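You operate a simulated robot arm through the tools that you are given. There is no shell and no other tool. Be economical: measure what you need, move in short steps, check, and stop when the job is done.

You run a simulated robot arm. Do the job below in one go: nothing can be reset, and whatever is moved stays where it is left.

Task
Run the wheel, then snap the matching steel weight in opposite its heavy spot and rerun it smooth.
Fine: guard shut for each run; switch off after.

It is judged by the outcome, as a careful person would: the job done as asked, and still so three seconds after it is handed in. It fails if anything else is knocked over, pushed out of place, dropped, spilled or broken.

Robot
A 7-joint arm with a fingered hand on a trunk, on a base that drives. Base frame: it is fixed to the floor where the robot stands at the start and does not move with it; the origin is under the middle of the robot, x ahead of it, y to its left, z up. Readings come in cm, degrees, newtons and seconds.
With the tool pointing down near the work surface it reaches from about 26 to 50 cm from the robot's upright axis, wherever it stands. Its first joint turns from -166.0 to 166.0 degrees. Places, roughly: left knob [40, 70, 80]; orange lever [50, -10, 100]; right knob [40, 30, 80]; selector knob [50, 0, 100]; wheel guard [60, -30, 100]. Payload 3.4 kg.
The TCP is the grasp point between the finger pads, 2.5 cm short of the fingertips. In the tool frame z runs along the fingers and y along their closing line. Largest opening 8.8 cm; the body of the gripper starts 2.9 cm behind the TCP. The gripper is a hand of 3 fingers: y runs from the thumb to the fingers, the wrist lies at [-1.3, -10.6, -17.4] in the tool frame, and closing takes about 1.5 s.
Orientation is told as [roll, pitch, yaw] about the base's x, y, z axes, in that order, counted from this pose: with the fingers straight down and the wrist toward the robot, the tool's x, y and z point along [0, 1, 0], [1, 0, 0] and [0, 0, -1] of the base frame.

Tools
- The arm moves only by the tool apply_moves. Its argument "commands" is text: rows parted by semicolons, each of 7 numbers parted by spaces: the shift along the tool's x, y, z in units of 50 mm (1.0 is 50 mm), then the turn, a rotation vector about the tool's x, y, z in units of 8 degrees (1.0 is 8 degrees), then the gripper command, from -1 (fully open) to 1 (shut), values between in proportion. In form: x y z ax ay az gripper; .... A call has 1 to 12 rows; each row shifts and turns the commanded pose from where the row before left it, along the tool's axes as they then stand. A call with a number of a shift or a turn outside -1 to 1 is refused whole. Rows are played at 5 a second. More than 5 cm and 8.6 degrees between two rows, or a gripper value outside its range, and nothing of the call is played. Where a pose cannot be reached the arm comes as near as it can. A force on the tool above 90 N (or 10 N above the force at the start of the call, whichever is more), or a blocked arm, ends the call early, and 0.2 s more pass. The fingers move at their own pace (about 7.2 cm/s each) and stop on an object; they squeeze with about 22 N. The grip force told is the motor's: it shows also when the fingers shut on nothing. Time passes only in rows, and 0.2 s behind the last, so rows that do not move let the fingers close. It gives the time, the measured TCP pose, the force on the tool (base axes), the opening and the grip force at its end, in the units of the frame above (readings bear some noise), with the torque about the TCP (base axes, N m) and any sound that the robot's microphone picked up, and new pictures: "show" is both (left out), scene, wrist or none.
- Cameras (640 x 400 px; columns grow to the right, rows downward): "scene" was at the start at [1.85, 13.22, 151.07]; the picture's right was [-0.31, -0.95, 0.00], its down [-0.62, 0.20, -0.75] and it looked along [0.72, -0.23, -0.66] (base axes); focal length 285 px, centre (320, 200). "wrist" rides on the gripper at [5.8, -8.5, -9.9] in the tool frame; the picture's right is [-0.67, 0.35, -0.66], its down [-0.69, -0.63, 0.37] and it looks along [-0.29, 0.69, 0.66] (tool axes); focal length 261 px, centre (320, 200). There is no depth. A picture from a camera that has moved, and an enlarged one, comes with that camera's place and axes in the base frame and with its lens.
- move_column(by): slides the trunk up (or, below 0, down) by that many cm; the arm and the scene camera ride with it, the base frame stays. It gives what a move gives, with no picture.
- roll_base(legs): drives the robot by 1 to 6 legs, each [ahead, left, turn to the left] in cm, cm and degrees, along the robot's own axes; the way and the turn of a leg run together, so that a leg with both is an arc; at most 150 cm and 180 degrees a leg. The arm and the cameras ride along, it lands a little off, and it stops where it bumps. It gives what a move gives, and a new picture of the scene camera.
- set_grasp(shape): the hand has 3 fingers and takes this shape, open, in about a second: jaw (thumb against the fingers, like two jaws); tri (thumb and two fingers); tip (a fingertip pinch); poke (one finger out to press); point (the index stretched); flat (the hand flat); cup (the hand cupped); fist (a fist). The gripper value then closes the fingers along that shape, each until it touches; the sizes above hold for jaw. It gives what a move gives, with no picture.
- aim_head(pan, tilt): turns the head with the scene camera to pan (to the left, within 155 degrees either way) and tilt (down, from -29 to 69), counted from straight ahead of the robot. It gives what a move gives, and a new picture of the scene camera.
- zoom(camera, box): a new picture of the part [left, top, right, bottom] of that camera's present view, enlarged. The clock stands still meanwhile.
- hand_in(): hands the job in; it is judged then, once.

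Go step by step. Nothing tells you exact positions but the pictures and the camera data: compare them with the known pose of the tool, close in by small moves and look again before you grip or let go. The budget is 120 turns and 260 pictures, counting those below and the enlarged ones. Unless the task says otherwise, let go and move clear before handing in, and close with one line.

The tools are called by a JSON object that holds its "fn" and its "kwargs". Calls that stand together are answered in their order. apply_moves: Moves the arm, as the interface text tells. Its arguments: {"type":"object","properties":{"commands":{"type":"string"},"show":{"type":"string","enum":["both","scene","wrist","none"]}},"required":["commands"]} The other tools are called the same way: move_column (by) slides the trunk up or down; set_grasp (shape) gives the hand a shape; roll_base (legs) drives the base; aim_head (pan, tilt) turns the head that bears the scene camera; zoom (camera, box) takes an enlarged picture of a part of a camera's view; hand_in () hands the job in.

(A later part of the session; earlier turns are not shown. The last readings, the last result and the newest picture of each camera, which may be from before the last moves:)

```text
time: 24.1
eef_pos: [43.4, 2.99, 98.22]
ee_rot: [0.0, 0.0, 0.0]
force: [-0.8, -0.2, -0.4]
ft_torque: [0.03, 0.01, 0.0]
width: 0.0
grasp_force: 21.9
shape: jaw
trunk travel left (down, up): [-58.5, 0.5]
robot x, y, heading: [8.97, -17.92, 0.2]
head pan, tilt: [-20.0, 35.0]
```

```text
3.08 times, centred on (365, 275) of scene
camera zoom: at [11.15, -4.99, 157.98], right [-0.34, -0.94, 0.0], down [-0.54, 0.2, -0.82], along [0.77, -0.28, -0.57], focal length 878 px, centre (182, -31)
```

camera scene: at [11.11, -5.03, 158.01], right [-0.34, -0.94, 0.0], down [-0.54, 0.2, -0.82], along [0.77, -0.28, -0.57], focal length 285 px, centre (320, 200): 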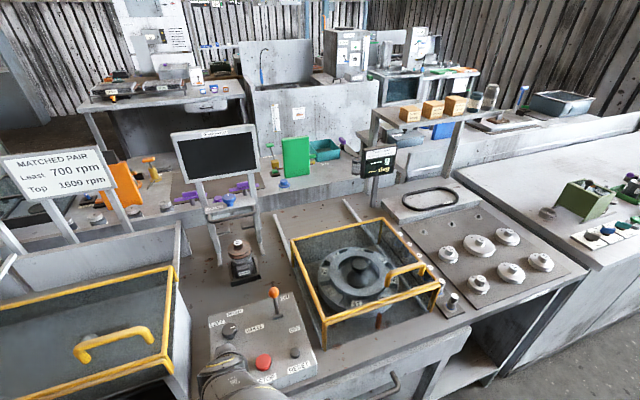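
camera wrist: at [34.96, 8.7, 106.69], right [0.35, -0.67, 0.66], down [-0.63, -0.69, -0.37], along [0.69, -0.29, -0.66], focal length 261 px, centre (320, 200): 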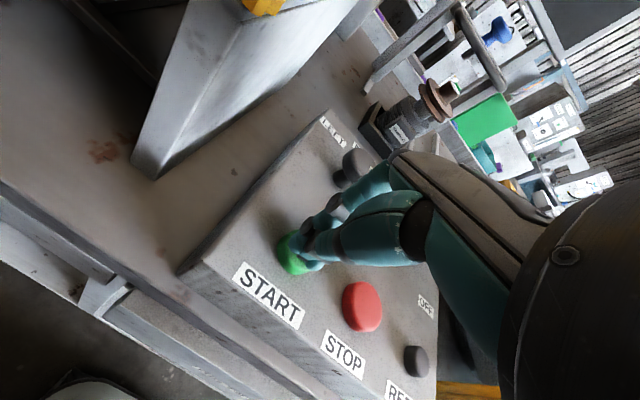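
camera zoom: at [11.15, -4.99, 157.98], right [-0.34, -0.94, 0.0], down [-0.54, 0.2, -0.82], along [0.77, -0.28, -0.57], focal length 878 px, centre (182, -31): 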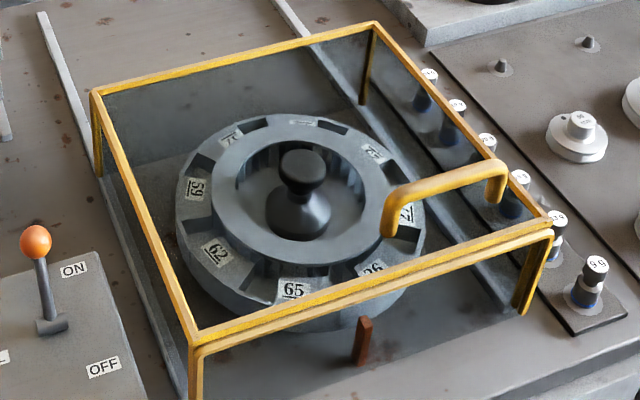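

The wheel is not turning yet. I press START again, a bit longer and deeper, and listen.

{"fn": "apply_moves", "kwargs": {"commands": "0 0 0.4 0 0 0 1;0 0 0.1 0 0 0 1;0 0 0.06 0 0 0 1;0 0 0 0 0 0 1;0 0 0 0 0 0 1", "show": "scene"}}

{"fn": "apply_moves", "kwargs": {"commands": "0 0 -0.5 0 0 0 1;0 0 0 0 0 0 1;0 0 0 0 0 0 1;0 0 0 0 0 0 1;0 0 0 0 0 0 1", "show": "scene"}}

{"fn": "zoom", "kwargs": {"camera": "scene", "box": [280, 135, 450, 340]}}

```text
time: 25.3
eef_pos: [43.38, 2.96, 95.63]
ee_rot: [0.1, -0.1, 0.0]
force: [4.0, 1.5, 28.3]
ft_torque: [0.02, -0.04, 0.0]
width: 0.0
grasp_force: 22.0
shape: jaw
trunk travel left (down, up): [-58.5, 0.5]
robot x, y, heading: [9.17, -17.68, 0.1]
head pan, tilt: [-20.0, 35.0]
heard: click
camera scene: at [11.03, -5.08, 158.01], right [-0.34, -0.94, 0.0], down [-0.54, 0.2, -0.82], along [0.77, -0.28, -0.57], focal length 285 px, centre (320, 200)
```

scene: 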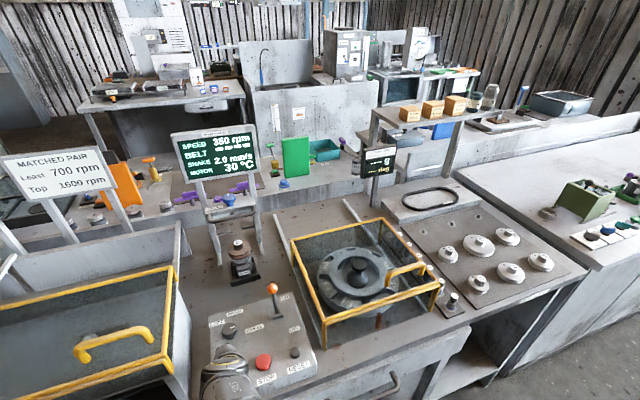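

```text
time: 26.5
eef_pos: [43.33, 2.94, 98.09]
ee_rot: [0.0, -0.1, 0.0]
force: [0.0, 0.3, 0.1]
ft_torque: [0.01, 0.0, 0.0]
width: 0.0
grasp_force: 21.7
shape: jaw
trunk travel left (down, up): [-58.5, 0.5]
robot x, y, heading: [8.96, -17.96, -0.1]
head pan, tilt: [-20.0, 35.0]
camera scene: at [11.15, -4.99, 157.98], right [-0.34, -0.94, 0.0], down [-0.54, 0.2, -0.82], along [0.77, -0.28, -0.57], focal length 285 px, centre (320, 200)
```

scene: 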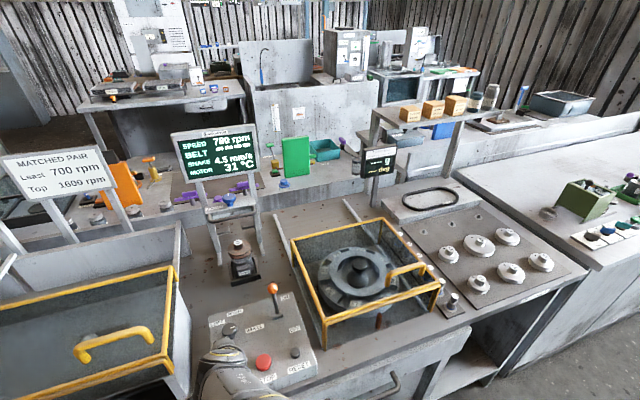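

```text
1.95 times, centred on (365, 238) of scene
camera zoom: at [11.15, -4.99, 157.98], right [-0.34, -0.94, 0.0], down [-0.54, 0.2, -0.82], along [0.77, -0.28, -0.57], focal length 556 px, centre (232, 127)
```

zoom: 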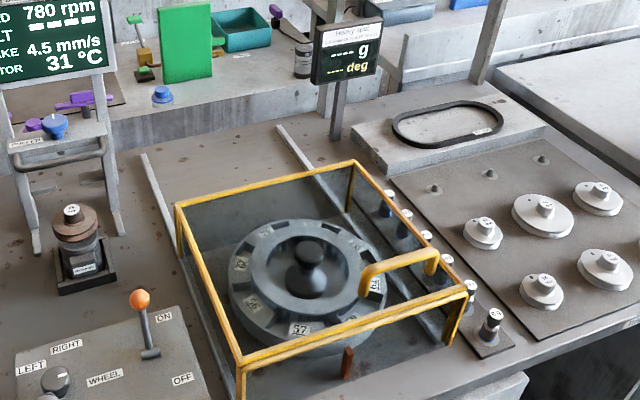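

It runs now, with the speed screen lit at 780 rpm and shake 4.5 mm/s. I wait for it to settle and read the heavy spot.

{"fn": "apply_moves", "kwargs": {"commands": "0 0 0 0 0 0 1;0 0 0 0 0 0 1;0 0 0 0 0 0 1;0 0 0 0 0 0 1;0 0 0 0 0 0 1;0 0 0 0 0 0 1;0 0 0 0 0 0 1;0 0 0 0 0 0 1;0 0 0 0 0 0 1;0 0 0 0 0 0 1;0 0 0 0 0 0 1;0 0 0 0 0 0 1", "show": "none"}}

{"fn": "zoom", "kwargs": {"camera": "scene", "box": [345, 135, 415, 190]}}

{"fn": "zoom", "kwargs": {"camera": "scene", "box": [160, 115, 270, 185]}}

```text
time: 29.1
eef_pos: [43.39, 2.85, 98.14]
ee_rot: [0.0, 0.1, 0.0]
force: [-0.6, 0.0, -0.1]
ft_torque: [-0.03, 0.0, 0.01]
width: 0.01
grasp_force: 21.9
shape: jaw
trunk travel left (down, up): [-58.5, 0.5]
robot x, y, heading: [9.09, -17.74, 0.2]
head pan, tilt: [-20.0, 35.0]
```

```text
7.27 times, centred on (380, 162) of scene
camera zoom: at [11.15, -4.99, 157.98], right [-0.34, -0.94, 0.0], down [-0.54, 0.2, -0.82], along [0.77, -0.28, -0.57], focal length 2074 px, centre (-116, 473)
```

zoom: 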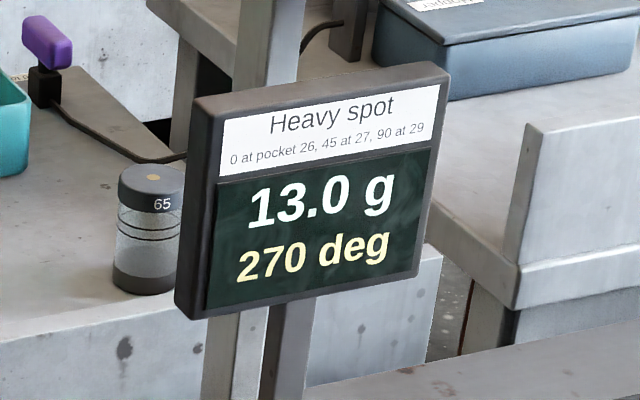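

```text
5.71 times, centred on (215, 150) of scene
camera zoom: at [11.15, -4.99, 157.98], right [-0.34, -0.94, 0.0], down [-0.54, 0.2, -0.82], along [0.77, -0.28, -0.57], focal length 1630 px, centre (920, 486)
```

zoom: 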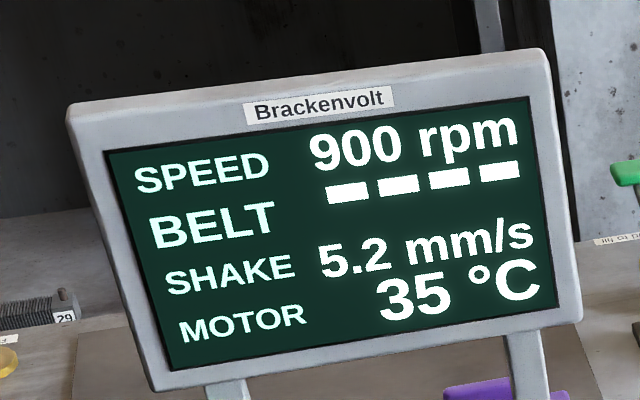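

The heavy spot reads 13.0 g at 270°, so the 13 g weight goes opposite, at 90° = pocket 29. Now I press STOP.

{"fn": "apply_moves", "kwargs": {"commands": "0 0 -0.3 0 0 0 1;-0.6 0 0 0 0 0 1;-0.58 0 0 0 0 0 1;0 0 0.3 0 0 0 1;0 0 0.2 0 0 0 1;0 0 0.1 0 0 0 1;0 0 0 0 0 0 1", "show": "both"}}

```text
time: 30.7
eef_pos: [43.95, -2.32, 96.77]
ee_rot: [0.0, -0.1, -0.1]
force: [-0.3, -0.3, -0.3]
ft_torque: [-0.01, 0.01, 0.01]
width: 0.0
grasp_force: 22.0
shape: jaw
out of reach, approached as far as the arm can: row 3, 4
trunk travel left (down, up): [-58.5, 0.5]
robot x, y, heading: [8.63, -17.8, -0.3]
head pan, tilt: [-20.0, 35.0]
camera scene: at [11.15, -4.99, 157.98], right [-0.34, -0.94, 0.0], down [-0.54, 0.2, -0.82], along [0.77, -0.28, -0.57], focal length 285 px, centre (320, 200)
camera wrist: at [35.64, 3.4, 106.61], right [0.35, -0.67, 0.66], down [-0.63, -0.69, -0.37], along [0.69, -0.29, -0.66], focal length 261 px, centre (320, 200)
```

scene: 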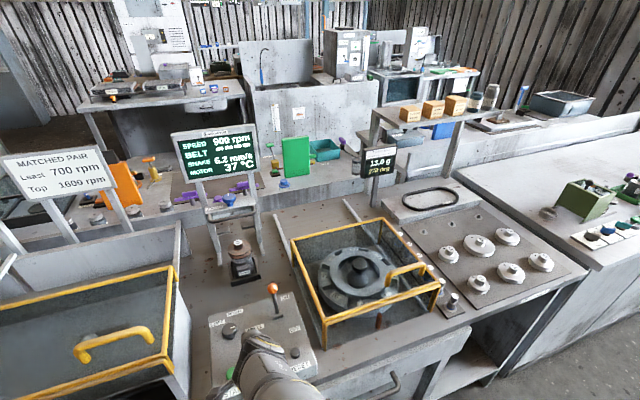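
wrist: 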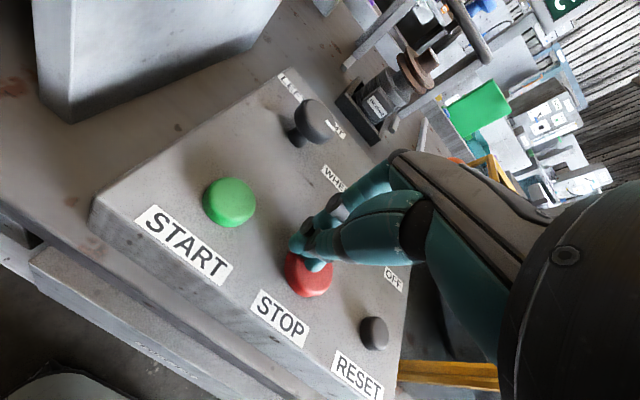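

The fingertips are above the STOP button, slightly off its middle; I nudge and press.

{"fn": "apply_moves", "kwargs": {"commands": "-0.1 0 0 0 0 0 1;0 0 0.1 0 0 0 1;0 0 0.12 0 0 0 1;0 0 0 0 0 0 1;0 0 0 0 0 0 1", "show": "both"}}

```text
time: 31.9
eef_pos: [44.41, -2.69, 95.81]
ee_rot: [-0.1, 0.0, -0.1]
force: [5.3, -0.9, 19.6]
ft_torque: [-0.07, -0.07, 0.05]
width: 0.02
grasp_force: 21.9
shape: jaw
out of reach, approached as far as the arm can: row 1
trunk travel left (down, up): [-58.5, 0.5]
robot x, y, heading: [8.75, -17.82, -0.0]
head pan, tilt: [-20.0, 35.0]
heard: click
camera scene: at [11.08, -5.07, 158.01], right [-0.34, -0.94, 0.0], down [-0.54, 0.2, -0.82], along [0.77, -0.28, -0.57], focal length 285 px, centre (320, 200)
camera wrist: at [35.98, 3.08, 105.65], right [0.35, -0.67, 0.66], down [-0.63, -0.68, -0.37], along [0.7, -0.29, -0.66], focal length 261 px, centre (320, 200)
```

scene: 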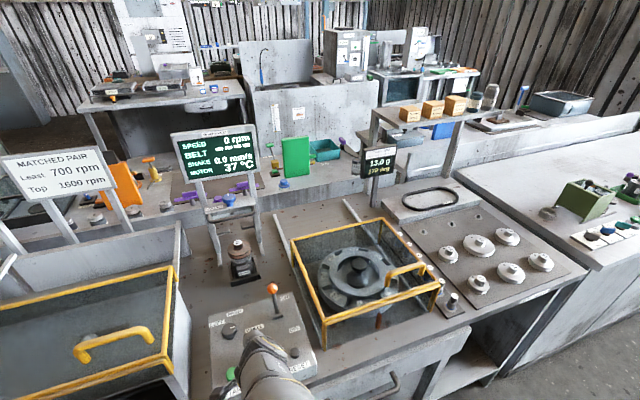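
wrist: 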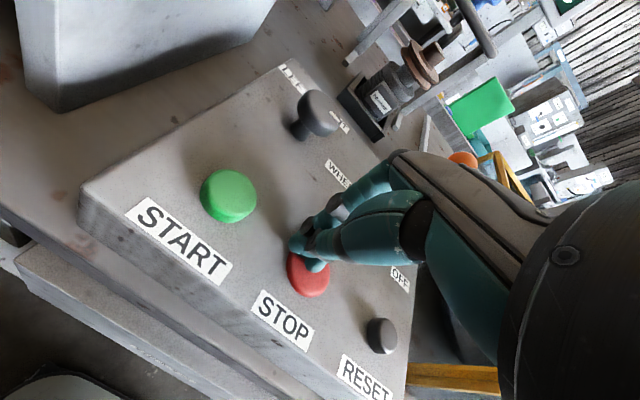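

The wheel stopped (0 rpm) with 13.0 g at 270° held on the display. I lift the hand and drive right to work at the guard and the weights.

{"fn": "apply_moves", "kwargs": {"commands": "0 0 -0.5 0 0 0 1;0 0 -1 0 0 0 0;0 0 -1 0 0 0 -1;0 0 -1 0 0 0 -1;0 0 -1 0 0 0 -1", "show": "none"}}

{"fn": "roll_base", "kwargs": {"legs": [[0, -20, 0], [3, 0, 0]]}}

{"fn": "apply_moves", "kwargs": {"commands": "0 0 0 0 0 0 -1", "show": "wrist"}}

{"fn": "zoom", "kwargs": {"camera": "scene", "box": [160, 140, 400, 340]}}

```text
time: 33.1
eef_pos: [44.38, -2.84, 118.33]
ee_rot: [0.0, 0.0, 0.0]
force: [-0.4, 0.4, 0.0]
ft_torque: [0.01, 0.02, -0.03]
width: 8.75
grasp_force: 0.0
shape: jaw
trunk travel left (down, up): [-58.5, 0.5]
robot x, y, heading: [9.14, -17.62, -0.1]
head pan, tilt: [-20.0, 35.0]
```

```text
time: 35.2
eef_pos: [47.44, -22.84, 118.21]
ee_rot: [0.0, -0.1, -0.1]
force: [-0.2, -0.1, -0.3]
ft_torque: [-0.01, 0.01, 0.0]
width: 8.75
grasp_force: 0.0
shape: jaw
trunk travel left (down, up): [-58.5, 0.5]
robot x, y, heading: [12.28, -37.9, 0.2]
head pan, tilt: [-20.0, 35.0]
camera scene: at [14.33, -25.01, 157.98], right [-0.34, -0.94, 0.0], down [-0.54, 0.2, -0.82], along [0.77, -0.28, -0.57], focal length 285 px, centre (320, 200)
```

scene: 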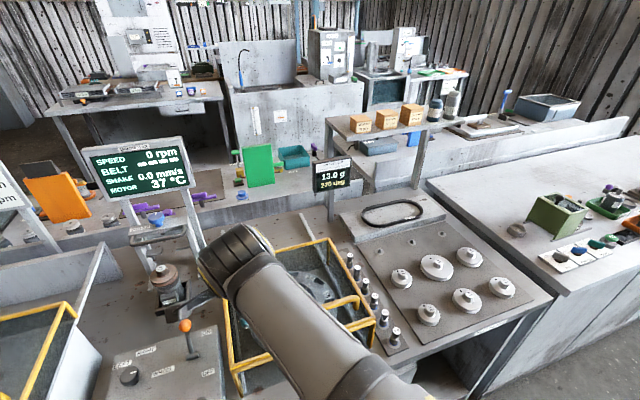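

```text
time: 35.6
eef_pos: [47.45, -22.88, 118.29]
ee_rot: [-0.1, -0.1, 0.1]
force: [-0.1, 0.1, 0.3]
ft_torque: [0.01, -0.03, 0.01]
width: 8.77
grasp_force: 0.1
shape: jaw
trunk travel left (down, up): [-58.5, 0.5]
robot x, y, heading: [11.75, -37.8, 0.0]
head pan, tilt: [-20.0, 35.0]
camera wrist: at [38.97, -17.02, 128.14], right [0.35, -0.67, 0.66], down [-0.63, -0.69, -0.37], along [0.69, -0.28, -0.66], focal length 261 px, centre (320, 200)
```

wrist: 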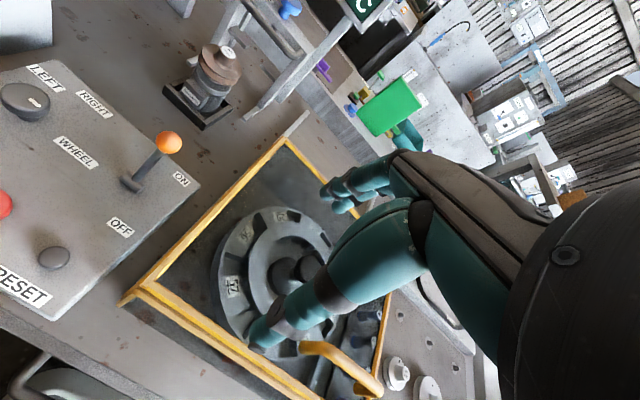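

```text
2.00 times, centred on (280, 240) of scene
camera zoom: at [14.2, -25.01, 157.98], right [-0.34, -0.94, 0.0], down [-0.54, 0.2, -0.82], along [0.77, -0.28, -0.57], focal length 570 px, centre (400, 120)
```

zoom: 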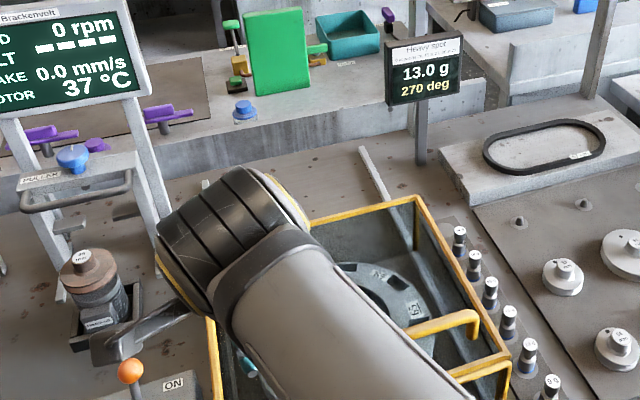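

The handle matches my estimate near (48.6, -40.4, 104.4). I move over it with open fingers.

{"fn": "apply_moves", "kwargs": {"commands": "-0.9 0.05 0 0 0 0 -1;-0.9 0.05 0 0 0 0 -1;-0.9 0.05 0 0 0 0 -1;-0.8 0.08 0 0 0 0 -1;0 0 0.9 0 0 0 -1;0 0 0.3 0 0 0 -1;0 0 0 0 0 0 -1"}}

```text
time: 37.2
eef_pos: [48.54, -40.33, 112.27]
ee_rot: [0.0, 0.0, 0.0]
force: [0.1, 0.0, -0.1]
ft_torque: [-0.01, -0.02, 0.01]
width: 8.77
grasp_force: 0.1
shape: jaw
trunk travel left (down, up): [-58.5, 0.5]
robot x, y, heading: [12.37, -37.76, 0.1]
head pan, tilt: [-20.0, 35.0]
camera scene: at [14.18, -25.02, 157.98], right [-0.34, -0.94, 0.0], down [-0.54, 0.2, -0.82], along [0.77, -0.28, -0.57], focal length 285 px, centre (320, 200)
camera wrist: at [40.14, -34.5, 122.16], right [0.35, -0.67, 0.66], down [-0.63, -0.69, -0.37], along [0.69, -0.28, -0.66], focal length 261 px, centre (320, 200)
```

scene: 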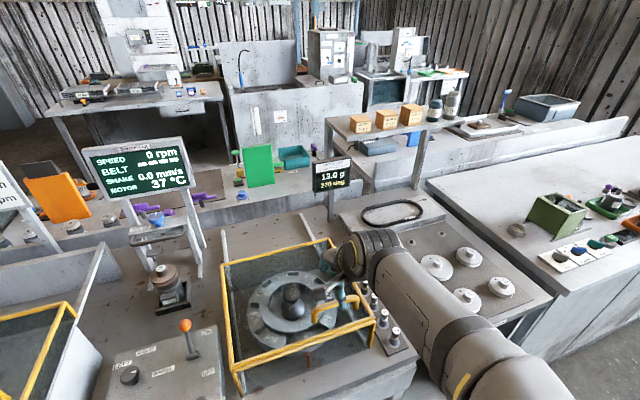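
wrist: 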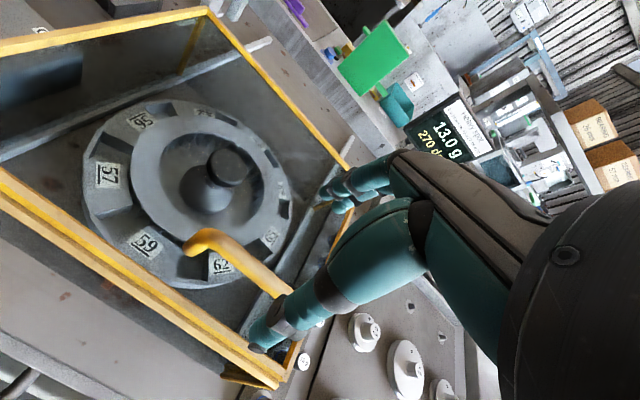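

The handle bar is centered below the open hand. I lower and grip it.

{"fn": "apply_moves", "kwargs": {"commands": "0.1 0 0.5 0 0 0 -1;0 0 0.5 0 0 0 -1;0 0 0.35 0 0 0 -1;0 0 0 0 0 0 -1"}}

{"fn": "zoom", "kwargs": {"camera": "scene", "box": [210, 220, 410, 370]}}

```text
time: 38.2
eef_pos: [48.66, -39.72, 105.43]
ee_rot: [0.1, 0.0, 0.0]
force: [0.5, -0.4, 0.4]
ft_torque: [0.0, -0.01, 0.0]
width: 8.79
grasp_force: 0.0
shape: jaw
trunk travel left (down, up): [-58.5, 0.5]
robot x, y, heading: [12.21, -37.84, 0.0]
head pan, tilt: [-20.0, 35.0]
camera scene: at [14.17, -25.01, 157.98], right [-0.34, -0.94, 0.0], down [-0.54, 0.2, -0.82], along [0.77, -0.28, -0.57], focal length 285 px, centre (320, 200)
camera wrist: at [40.24, -34.0, 115.4], right [0.35, -0.67, 0.65], down [-0.63, -0.69, -0.36], along [0.69, -0.28, -0.66], focal length 261 px, centre (320, 200)
```

scene: 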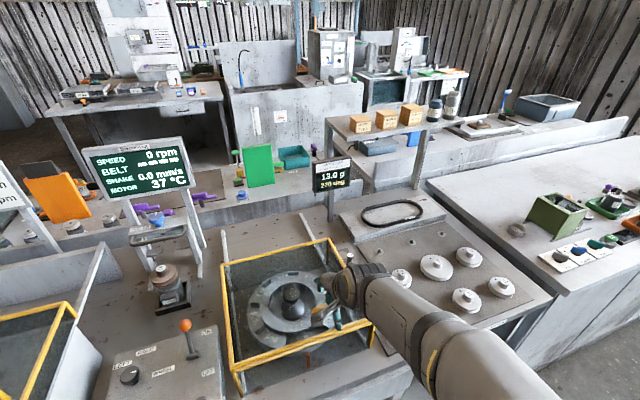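
wrist: 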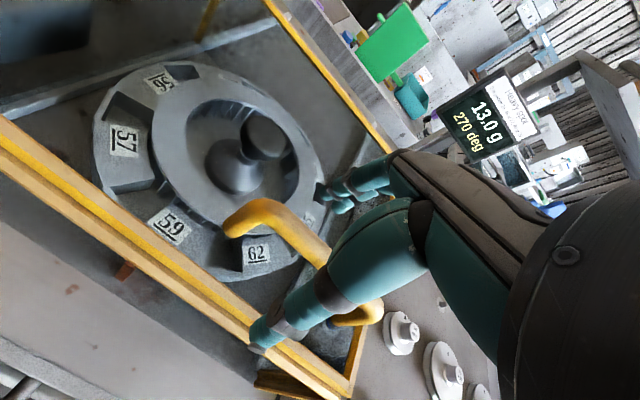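

```text
2.67 times, centred on (310, 295) of scene
camera zoom: at [14.17, -25.01, 157.98], right [-0.34, -0.94, 0.0], down [-0.54, 0.2, -0.82], along [0.77, -0.28, -0.57], focal length 761 px, centre (347, -53)
```

zoom: 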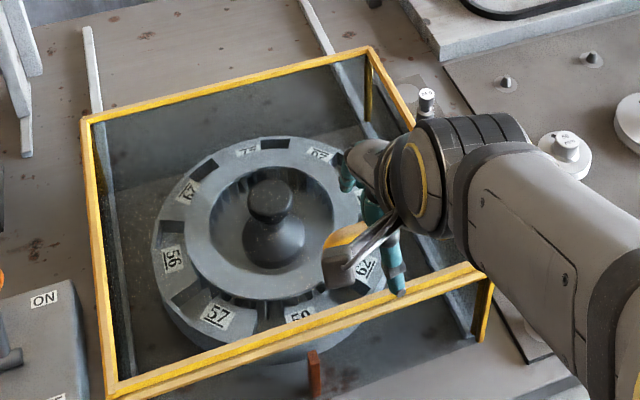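

The bar lies between thumb and fingers. I close and then try a very slight lift to learn how the guard opens.

{"fn": "apply_moves", "kwargs": {"commands": "0 0 0 0 0 0 1;0 0 0 0 0 0 1;0 0 0 0 0 0 1;0 0 0 0 0 0 1;0 0 0 0 0 0 1;0 0 0 0 0 0 1;0 0 0 0 0 0 1;0 0 0 0 0 0 1", "show": "wrist"}}

{"fn": "apply_moves", "kwargs": {"commands": "0 0 -0.1 0 0 0 1;0 0 -0.1 0 0 0 1;0 0 0 0 0 0 1", "show": "wrist"}}

```text
time: 40.0
eef_pos: [48.7, -39.73, 105.38]
ee_rot: [0.1, 0.3, -0.1]
force: [-1.3, -0.1, -16.9]
ft_torque: [-0.03, 0.0, -0.01]
width: 0.42
grasp_force: 21.8
shape: jaw
trunk travel left (down, up): [-58.5, 0.5]
robot x, y, heading: [11.93, -37.58, -0.1]
head pan, tilt: [-20.0, 35.0]
camera wrist: at [40.3, -34.01, 115.36], right [0.35, -0.67, 0.65], down [-0.63, -0.69, -0.36], along [0.69, -0.28, -0.66], focal length 261 px, centre (320, 200)
```

wrist: 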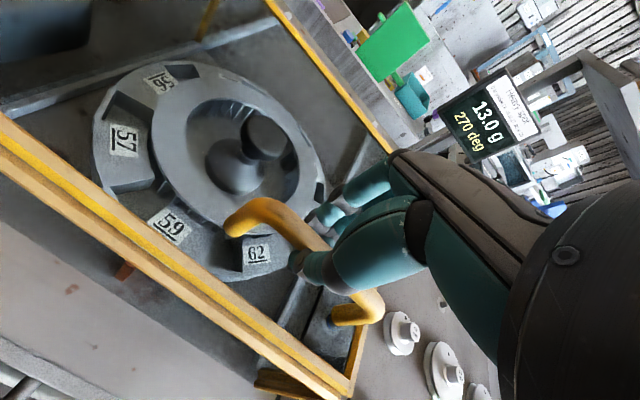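

```text
time: 40.8
eef_pos: [48.64, -39.76, 106.22]
ee_rot: [0.0, 0.5, 0.0]
force: [-2.3, 0.6, -37.9]
ft_torque: [0.0, 0.03, -0.01]
width: 0.17
grasp_force: 22.7
shape: jaw
trunk travel left (down, up): [-58.5, 0.5]
robot x, y, heading: [11.66, -37.99, 0.3]
head pan, tilt: [-20.0, 35.0]
camera wrist: at [40.28, -34.03, 116.17], right [0.35, -0.67, 0.65], down [-0.63, -0.69, -0.36], along [0.69, -0.28, -0.67], focal length 261 px, centre (320, 200)
```

wrist: 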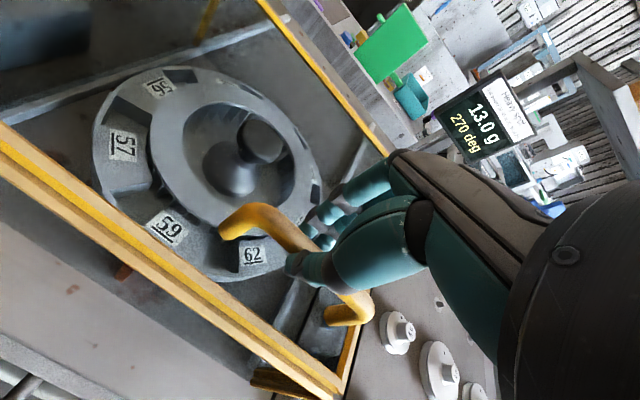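

It resists lifting (38 N), so I relax and try a slight push away along the rails.

{"fn": "apply_moves", "kwargs": {"commands": "0 0 0.2 0 0 0 1;0 0 0 0 0 0 1;0 0.15 0 0 0 0 1;0 0.15 0 0 0 0 1;0 0.1 0 0 0 0 1", "show": "both"}}

```text
time: 42.0
eef_pos: [50.63, -39.8, 105.46]
ee_rot: [0.0, 0.0, 0.0]
force: [-0.3, -0.2, 3.7]
ft_torque: [-0.01, 0.03, -0.02]
width: 0.59
grasp_force: 22.1
shape: jaw
trunk travel left (down, up): [-58.5, 0.5]
robot x, y, heading: [11.82, -37.88, -0.0]
head pan, tilt: [-20.0, 35.0]
camera scene: at [14.14, -25.02, 157.98], right [-0.34, -0.94, 0.0], down [-0.54, 0.2, -0.82], along [0.77, -0.28, -0.57], focal length 285 px, centre (320, 200)
camera wrist: at [42.09, -34.02, 115.41], right [0.35, -0.67, 0.66], down [-0.63, -0.69, -0.37], along [0.7, -0.28, -0.66], focal length 261 px, centre (320, 200)
```

scene: 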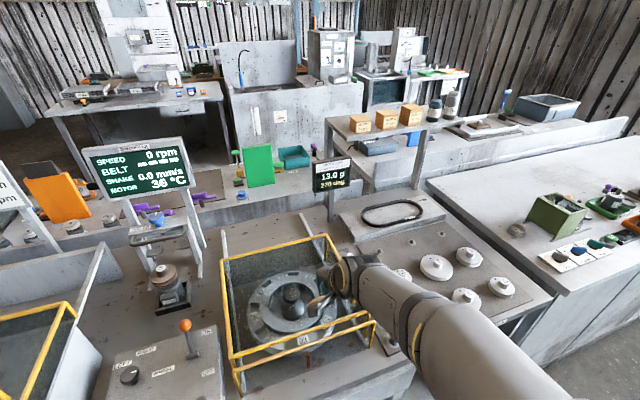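
wrist: 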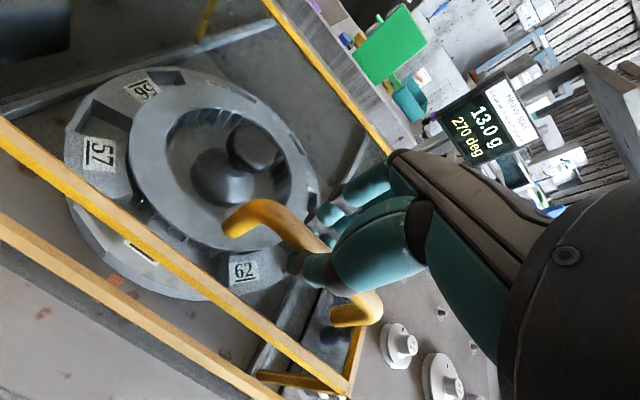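

The guard slides back easily along its rails. I push it further.

{"fn": "apply_moves", "kwargs": {"commands": "0 0.4 0 0 0 0 1;0 0.4 0 0 0 0 1;0 0.4 0 0 0 0 1;0 0.4 0 0 0 0 1;0 0.4 0 0 0 0 1;0 0.2 0 0 0 0 1", "show": "both"}}

```text
time: 43.4
eef_pos: [61.55, -39.76, 105.4]
ee_rot: [-0.1, 0.0, 0.0]
force: [-1.5, -0.3, -2.8]
ft_torque: [0.01, 0.0, -0.04]
width: 0.55
grasp_force: 21.8
shape: jaw
trunk travel left (down, up): [-58.5, 0.5]
robot x, y, heading: [11.88, -37.53, -0.1]
head pan, tilt: [-20.0, 35.0]
camera scene: at [14.2, -25.02, 157.98], right [-0.34, -0.94, 0.0], down [-0.54, 0.2, -0.82], along [0.77, -0.28, -0.57], focal length 285 px, centre (320, 200)
camera wrist: at [53.14, -34.02, 115.38], right [0.35, -0.67, 0.66], down [-0.63, -0.69, -0.37], along [0.69, -0.28, -0.66], focal length 261 px, centre (320, 200)
```

scene: 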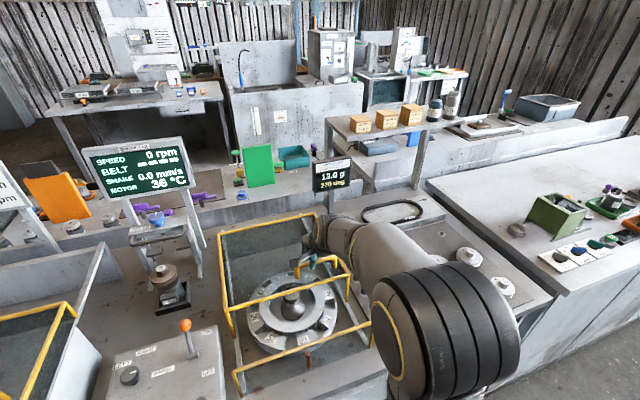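
wrist: 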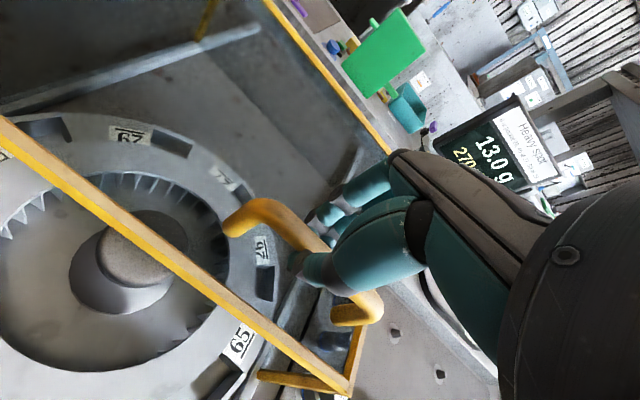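

29 sits at the back-left of the wheel. I push the guard further as far as the arm reaches.

{"fn": "apply_moves", "kwargs": {"commands": "0 0.4 0 0 0 0 1;0 0.4 0 0 0 0 1;0 0.4 0 0 0 0 1;0 0.3 0 0 0 0 1", "show": "scene"}}

```text
time: 44.4
eef_pos: [69.15, -39.9, 105.52]
ee_rot: [0.0, 0.0, 0.0]
force: [-1.0, 0.2, -6.1]
ft_torque: [0.03, -0.03, 0.0]
width: 0.54
grasp_force: 21.9
shape: jaw
trunk travel left (down, up): [-58.5, 0.5]
robot x, y, heading: [12.13, -37.74, -0.3]
head pan, tilt: [-20.0, 35.0]
camera scene: at [14.26, -25.01, 157.97], right [-0.34, -0.94, 0.0], down [-0.54, 0.2, -0.82], along [0.77, -0.28, -0.57], focal length 285 px, centre (320, 200)
```

scene: 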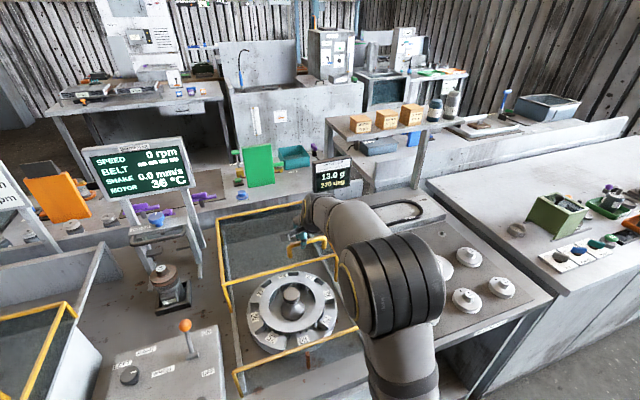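

{"fn": "apply_moves", "kwargs": {"commands": "0 0.3 0 0 0 0 1;0 0.3 0 0 0 0 1;0 0.3 0 0 0 0 1", "show": "scene"}}

{"fn": "zoom", "kwargs": {"camera": "scene", "box": [200, 190, 420, 400]}}

```text
time: 45.2
eef_pos: [73.67, -39.95, 105.59]
ee_rot: [-0.1, 0.0, -0.1]
force: [2.1, 0.4, -7.7]
ft_torque: [0.03, -0.03, 0.0]
width: 0.54
grasp_force: 22.0
shape: jaw
trunk travel left (down, up): [-58.5, 0.5]
robot x, y, heading: [11.99, -38.1, -0.0]
head pan, tilt: [-20.0, 35.0]
camera scene: at [14.28, -25.01, 157.98], right [-0.34, -0.94, 0.0], down [-0.54, 0.2, -0.82], along [0.77, -0.28, -0.57], focal length 285 px, centre (320, 200)
```

scene: 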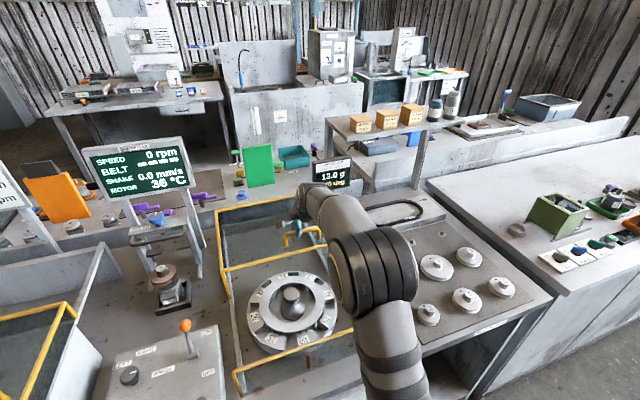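

```text
1.90 times, centred on (310, 295) of scene
camera zoom: at [14.28, -25.01, 157.98], right [-0.34, -0.94, 0.0], down [-0.54, 0.2, -0.82], along [0.77, -0.28, -0.57], focal length 543 px, centre (339, 19)
```

zoom: 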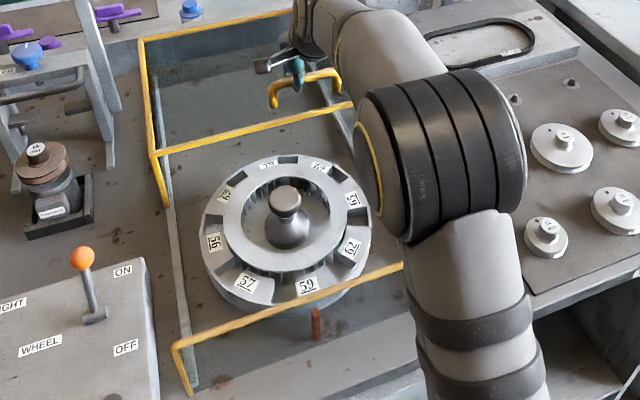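

The wheel is fully uncovered. I release the handle, rise, and pull back to above the wheel.

{"fn": "apply_moves", "kwargs": {"commands": "0 0 0 0 0 0 -1;0 0 0 0 0 0 -1;0 0 0 0 0 0 -1;0 0 0 0 0 0 -1;0 0 -1 0 0 0 -1;0 0 -1 0 0 0 -1;0 0 -1 0 0 0 -1;0 -1 0 0 0 0 -1;0 -1 0 0 0 0 -1;0 -1 0 0 0 0 -1;0 -1 0 0 0 0 -1;0 0 0 0 0 0 -1"}}

{"fn": "zoom", "kwargs": {"camera": "scene", "box": [210, 180, 410, 380]}}

{"fn": "zoom", "kwargs": {"camera": "wrist", "box": [0, 0, 320, 300]}}

```text
time: 47.8
eef_pos: [53.42, -39.8, 120.46]
ee_rot: [0.0, -0.1, 0.0]
force: [0.9, 0.0, -0.1]
ft_torque: [0.02, 0.01, 0.02]
width: 8.76
grasp_force: 0.1
shape: jaw
trunk travel left (down, up): [-58.5, 0.5]
robot x, y, heading: [12.53, -37.83, 0.0]
head pan, tilt: [-20.0, 35.0]
camera scene: at [14.22, -25.01, 157.98], right [-0.34, -0.94, 0.0], down [-0.54, 0.2, -0.82], along [0.77, -0.28, -0.57], focal length 285 px, centre (320, 200)
camera wrist: at [45.07, -34.01, 130.39], right [0.35, -0.67, 0.66], down [-0.63, -0.69, -0.37], along [0.69, -0.28, -0.66], focal length 261 px, centre (320, 200)
```

scene: 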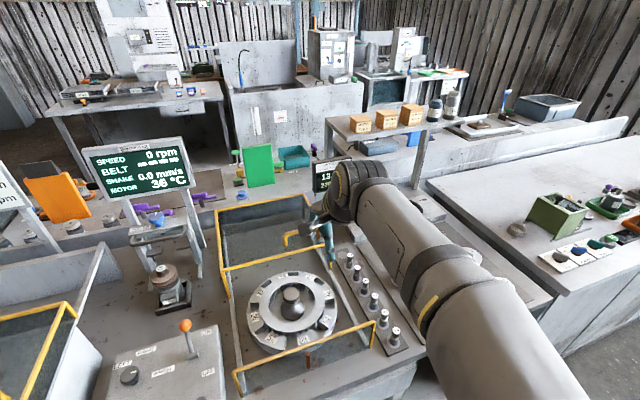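
wrist: 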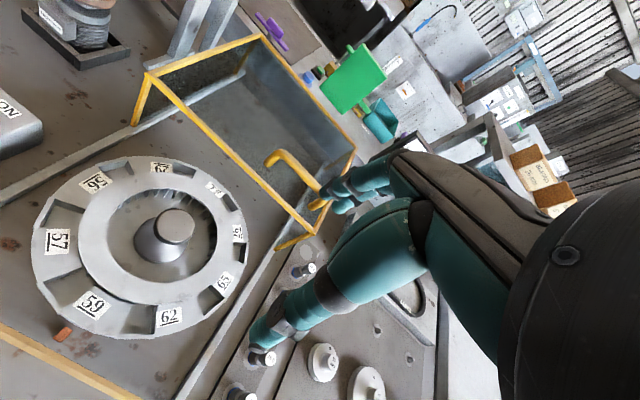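

```text
2.00 times, centred on (310, 280) of scene
camera zoom: at [14.22, -25.01, 157.98], right [-0.34, -0.94, 0.0], down [-0.54, 0.2, -0.82], along [0.77, -0.28, -0.57], focal length 570 px, centre (340, 40)
```

zoom: 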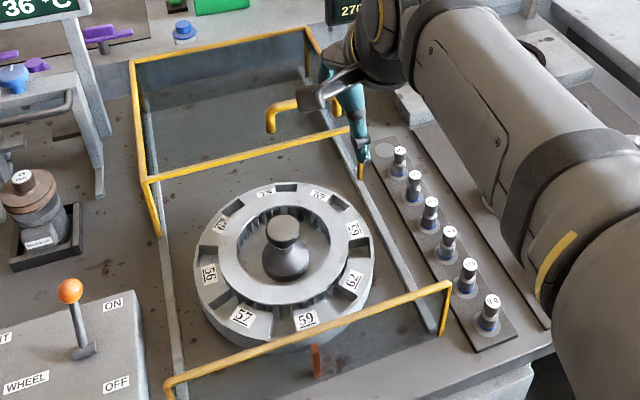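

```text
1.33 times, centred on (160, 150) of wrist
camera zoom: at [45.07, -34.01, 130.39], right [0.35, -0.67, 0.66], down [-0.63, -0.69, -0.37], along [0.69, -0.28, -0.66], focal length 348 px, centre (533, 267)
```

zoom: 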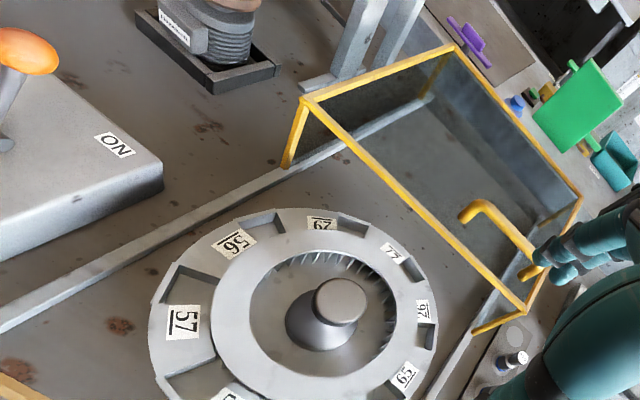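

The wheel is exposed with labels 26, 27, 29, 56, 57, 59, 62, 65. I zoom to see which recess belongs to 29.

{"fn": "zoom", "kwargs": {"camera": "scene", "box": [240, 265, 345, 355]}}

{"fn": "zoom", "kwargs": {"camera": "wrist", "box": [20, 145, 260, 345]}}

```text
4.44 times, centred on (292, 310) of scene
camera zoom: at [14.22, -25.01, 157.98], right [-0.34, -0.94, 0.0], down [-0.54, 0.2, -0.82], along [0.77, -0.28, -0.57], focal length 1268 px, centre (442, -289)
```

zoom: 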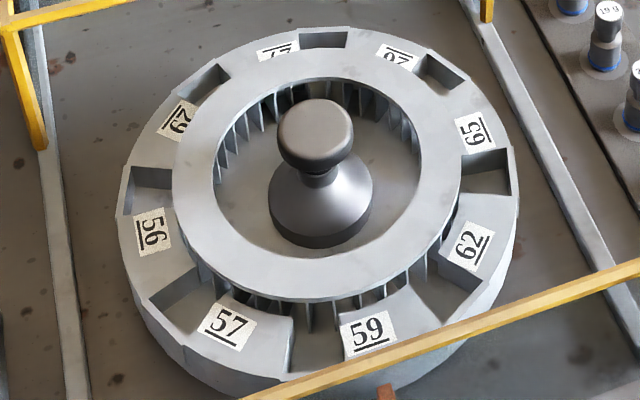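

```text
2.00 times, centred on (140, 245) of wrist
camera zoom: at [45.07, -34.01, 130.39], right [0.35, -0.67, 0.66], down [-0.63, -0.69, -0.37], along [0.69, -0.28, -0.66], focal length 521 px, centre (680, 110)
```

zoom: 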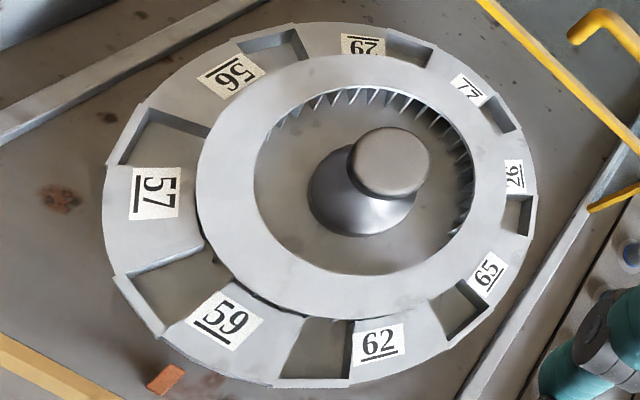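

Each label sits just beside its pocket (pocket clockwise of its label), so pocket 29 is at about (65.9, -28.5), close to the opened guard. I'd rather turn the wheel to bring it nearer; first I see the poke shape.

{"fn": "set_grasp", "kwargs": {"shape": "poke"}}

{"fn": "apply_moves", "kwargs": {"commands": "0.6 0 0 0 0 0 0;0.6 0 0 0 0 0 1;0 0 0 0 0 0 1;0 0 0 0 0 0 1;0 0 0 0 0 0 1"}}

{"fn": "zoom", "kwargs": {"camera": "scene", "box": [240, 170, 400, 310]}}

```text
time: 48.7
eef_pos: [53.36, -39.82, 120.45]
ee_rot: [0.0, 0.1, 0.0]
force: [-0.3, -0.5, 0.4]
ft_torque: [-0.01, -0.01, -0.01]
width: 0.0
grasp_force: 0.0
shape: poke
trunk travel left (down, up): [-58.5, 0.5]
robot x, y, heading: [11.98, -37.87, 0.1]
head pan, tilt: [-20.0, 35.0]
```

```text
time: 49.9
eef_pos: [53.51, -33.91, 120.41]
ee_rot: [0.0, 0.0, 0.1]
force: [0.0, 0.4, -0.2]
ft_torque: [0.0, 0.0, 0.0]
width: 0.01
grasp_force: 21.9
shape: jaw
trunk travel left (down, up): [-58.5, 0.5]
robot x, y, heading: [12.15, -37.95, 0.0]
head pan, tilt: [-20.0, 35.0]
camera scene: at [14.18, -25.01, 157.98], right [-0.34, -0.94, 0.0], down [-0.54, 0.2, -0.82], along [0.77, -0.28, -0.57], focal length 285 px, centre (320, 200)
camera wrist: at [45.16, -28.07, 130.36], right [0.35, -0.67, 0.66], down [-0.63, -0.69, -0.37], along [0.69, -0.28, -0.66], focal length 261 px, centre (320, 200)
```

scene: 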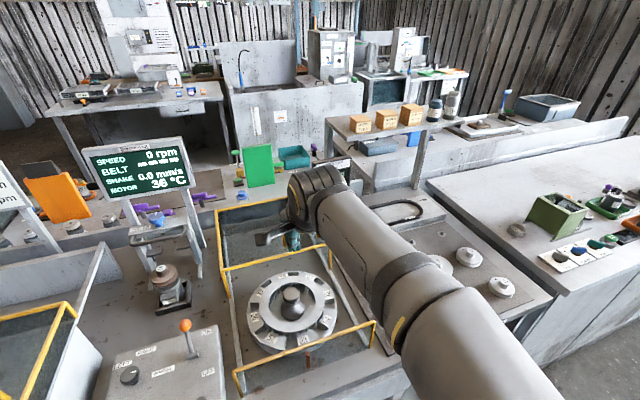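
wrist: 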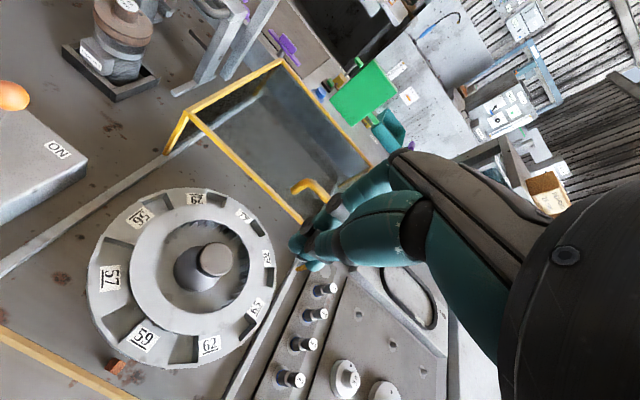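

```text
2.86 times, centred on (320, 240) of scene
camera zoom: at [14.18, -25.01, 157.98], right [-0.34, -0.94, 0.0], down [-0.54, 0.2, -0.82], along [0.77, -0.28, -0.57], focal length 815 px, centre (320, 86)
```

zoom: 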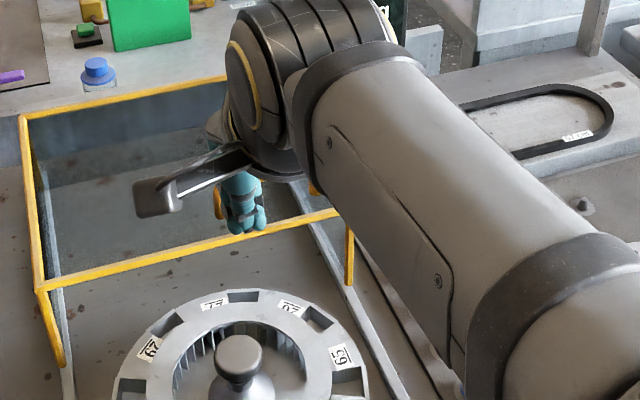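

The gripper value of 1 returned it to jaw; I set poke again and keep its value at -1 to see the finger.

{"fn": "set_grasp", "kwargs": {"shape": "poke"}}

{"fn": "apply_moves", "kwargs": {"commands": "-0.6 0.2 0.6 0 0 0 -1;-0.6 0.2 0.6 0 0 0 -1;-0.3 0.2 0.6 0 0 0 -1;0 0.2 0.6 0 0 0 -1"}}

{"fn": "zoom", "kwargs": {"camera": "scene", "box": [240, 210, 400, 350]}}

```text
time: 50.8
eef_pos: [53.65, -33.87, 120.42]
ee_rot: [-0.1, -0.1, 0.0]
force: [0.1, -0.3, -0.3]
ft_torque: [-0.01, 0.02, 0.0]
width: 0.0
grasp_force: 0.2
shape: poke
trunk travel left (down, up): [-58.5, 0.5]
robot x, y, heading: [11.78, -37.74, -0.0]
head pan, tilt: [-20.0, 35.0]
```

```text
time: 51.8
eef_pos: [57.63, -41.19, 108.31]
ee_rot: [-0.1, 0.0, 0.0]
force: [0.6, 1.0, 0.7]
ft_torque: [0.01, -0.03, 0.0]
width: 0.0
grasp_force: 0.1
shape: poke
trunk travel left (down, up): [-58.5, 0.5]
robot x, y, heading: [11.58, -37.69, -0.2]
head pan, tilt: [-20.0, 35.0]
camera scene: at [14.23, -25.01, 157.98], right [-0.34, -0.94, 0.0], down [-0.54, 0.2, -0.82], along [0.77, -0.28, -0.57], focal length 285 px, centre (320, 200)
camera wrist: at [49.19, -35.52, 118.34], right [0.35, -0.67, 0.66], down [-0.63, -0.69, -0.37], along [0.69, -0.28, -0.66], focal length 261 px, centre (320, 200)
```

scene: 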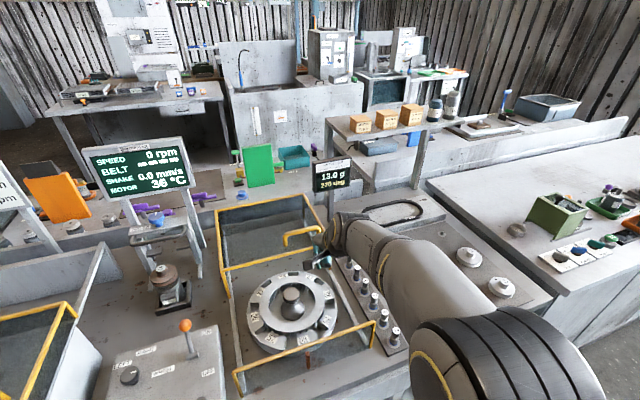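
wrist: 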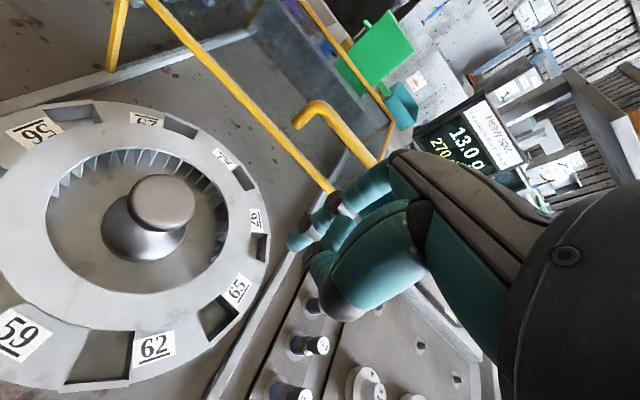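

```text
2.86 times, centred on (320, 280) of scene
camera zoom: at [14.23, -25.01, 157.98], right [-0.34, -0.94, 0.0], down [-0.54, 0.2, -0.82], along [0.77, -0.28, -0.57], focal length 815 px, centre (320, -29)
```

zoom: 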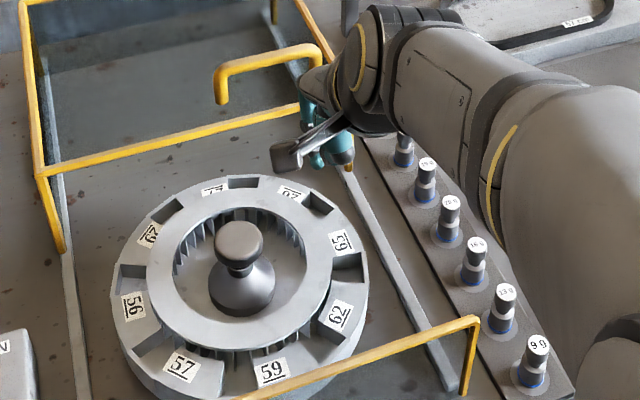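

The index tip is nearly on the tool axis. I place it over pocket 26 (about 61.8, -41.6) and lower toward it.

{"fn": "apply_moves", "kwargs": {"commands": "-0.14 0.74 0 0 0 0 -1;0 0 0.8 0 0 0 -1;0 0 0.8 0 0 0 -1;0 0 0.2 0 0 0 -1;0 0 0 0 0 0 -1"}}

{"fn": "zoom", "kwargs": {"camera": "scene", "box": [240, 210, 400, 350]}}

{"fn": "zoom", "kwargs": {"camera": "wrist", "box": [160, 140, 360, 320]}}

```text
time: 53.0
eef_pos: [61.25, -41.96, 99.46]
ee_rot: [-0.1, -0.1, 0.0]
force: [0.8, 0.1, 0.4]
ft_torque: [-0.05, 0.01, -0.02]
width: 0.02
grasp_force: 0.1
shape: poke
trunk travel left (down, up): [-58.5, 0.5]
robot x, y, heading: [11.78, -37.87, 0.1]
head pan, tilt: [-20.0, 35.0]
camera scene: at [14.17, -25.01, 157.98], right [-0.34, -0.94, 0.0], down [-0.54, 0.2, -0.82], along [0.77, -0.28, -0.57], focal length 285 px, centre (320, 200)
camera wrist: at [52.81, -36.23, 109.38], right [0.35, -0.67, 0.66], down [-0.63, -0.69, -0.37], along [0.69, -0.29, -0.66], focal length 261 px, centre (320, 200)
```

scene: 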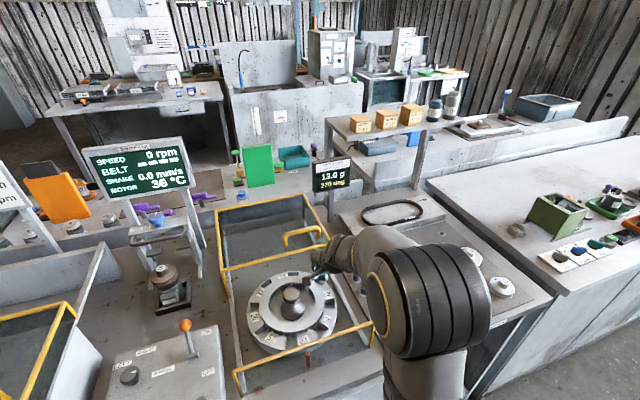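
wrist: 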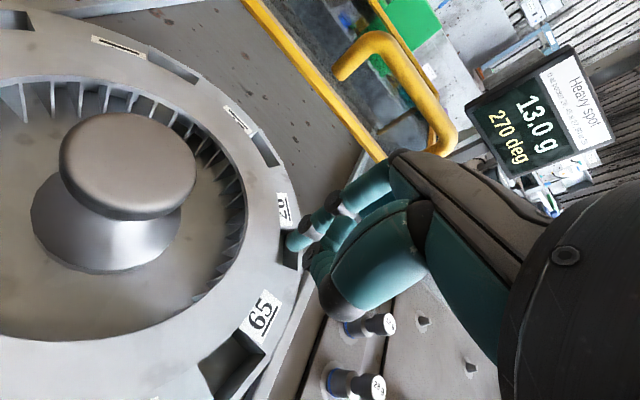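

```text
2.86 times, centred on (320, 280) of scene
camera zoom: at [14.17, -25.01, 157.98], right [-0.34, -0.94, 0.0], down [-0.54, 0.2, -0.82], along [0.77, -0.28, -0.57], focal length 815 px, centre (320, -29)
```

zoom: 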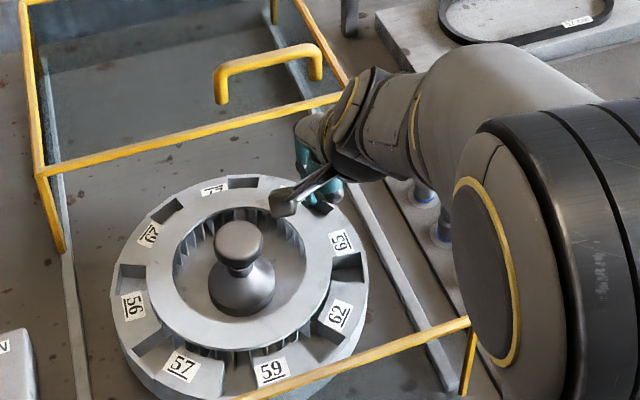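

```text
2.22 times, centred on (260, 230) of wrist
camera zoom: at [52.81, -36.23, 109.38], right [0.35, -0.67, 0.66], down [-0.63, -0.69, -0.37], along [0.69, -0.29, -0.66], focal length 579 px, centre (453, 133)
```

zoom: 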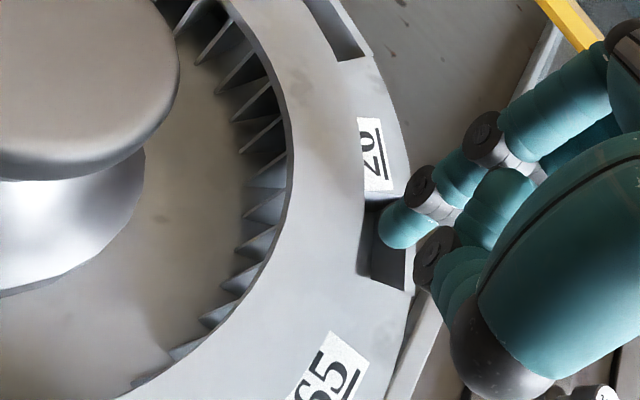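

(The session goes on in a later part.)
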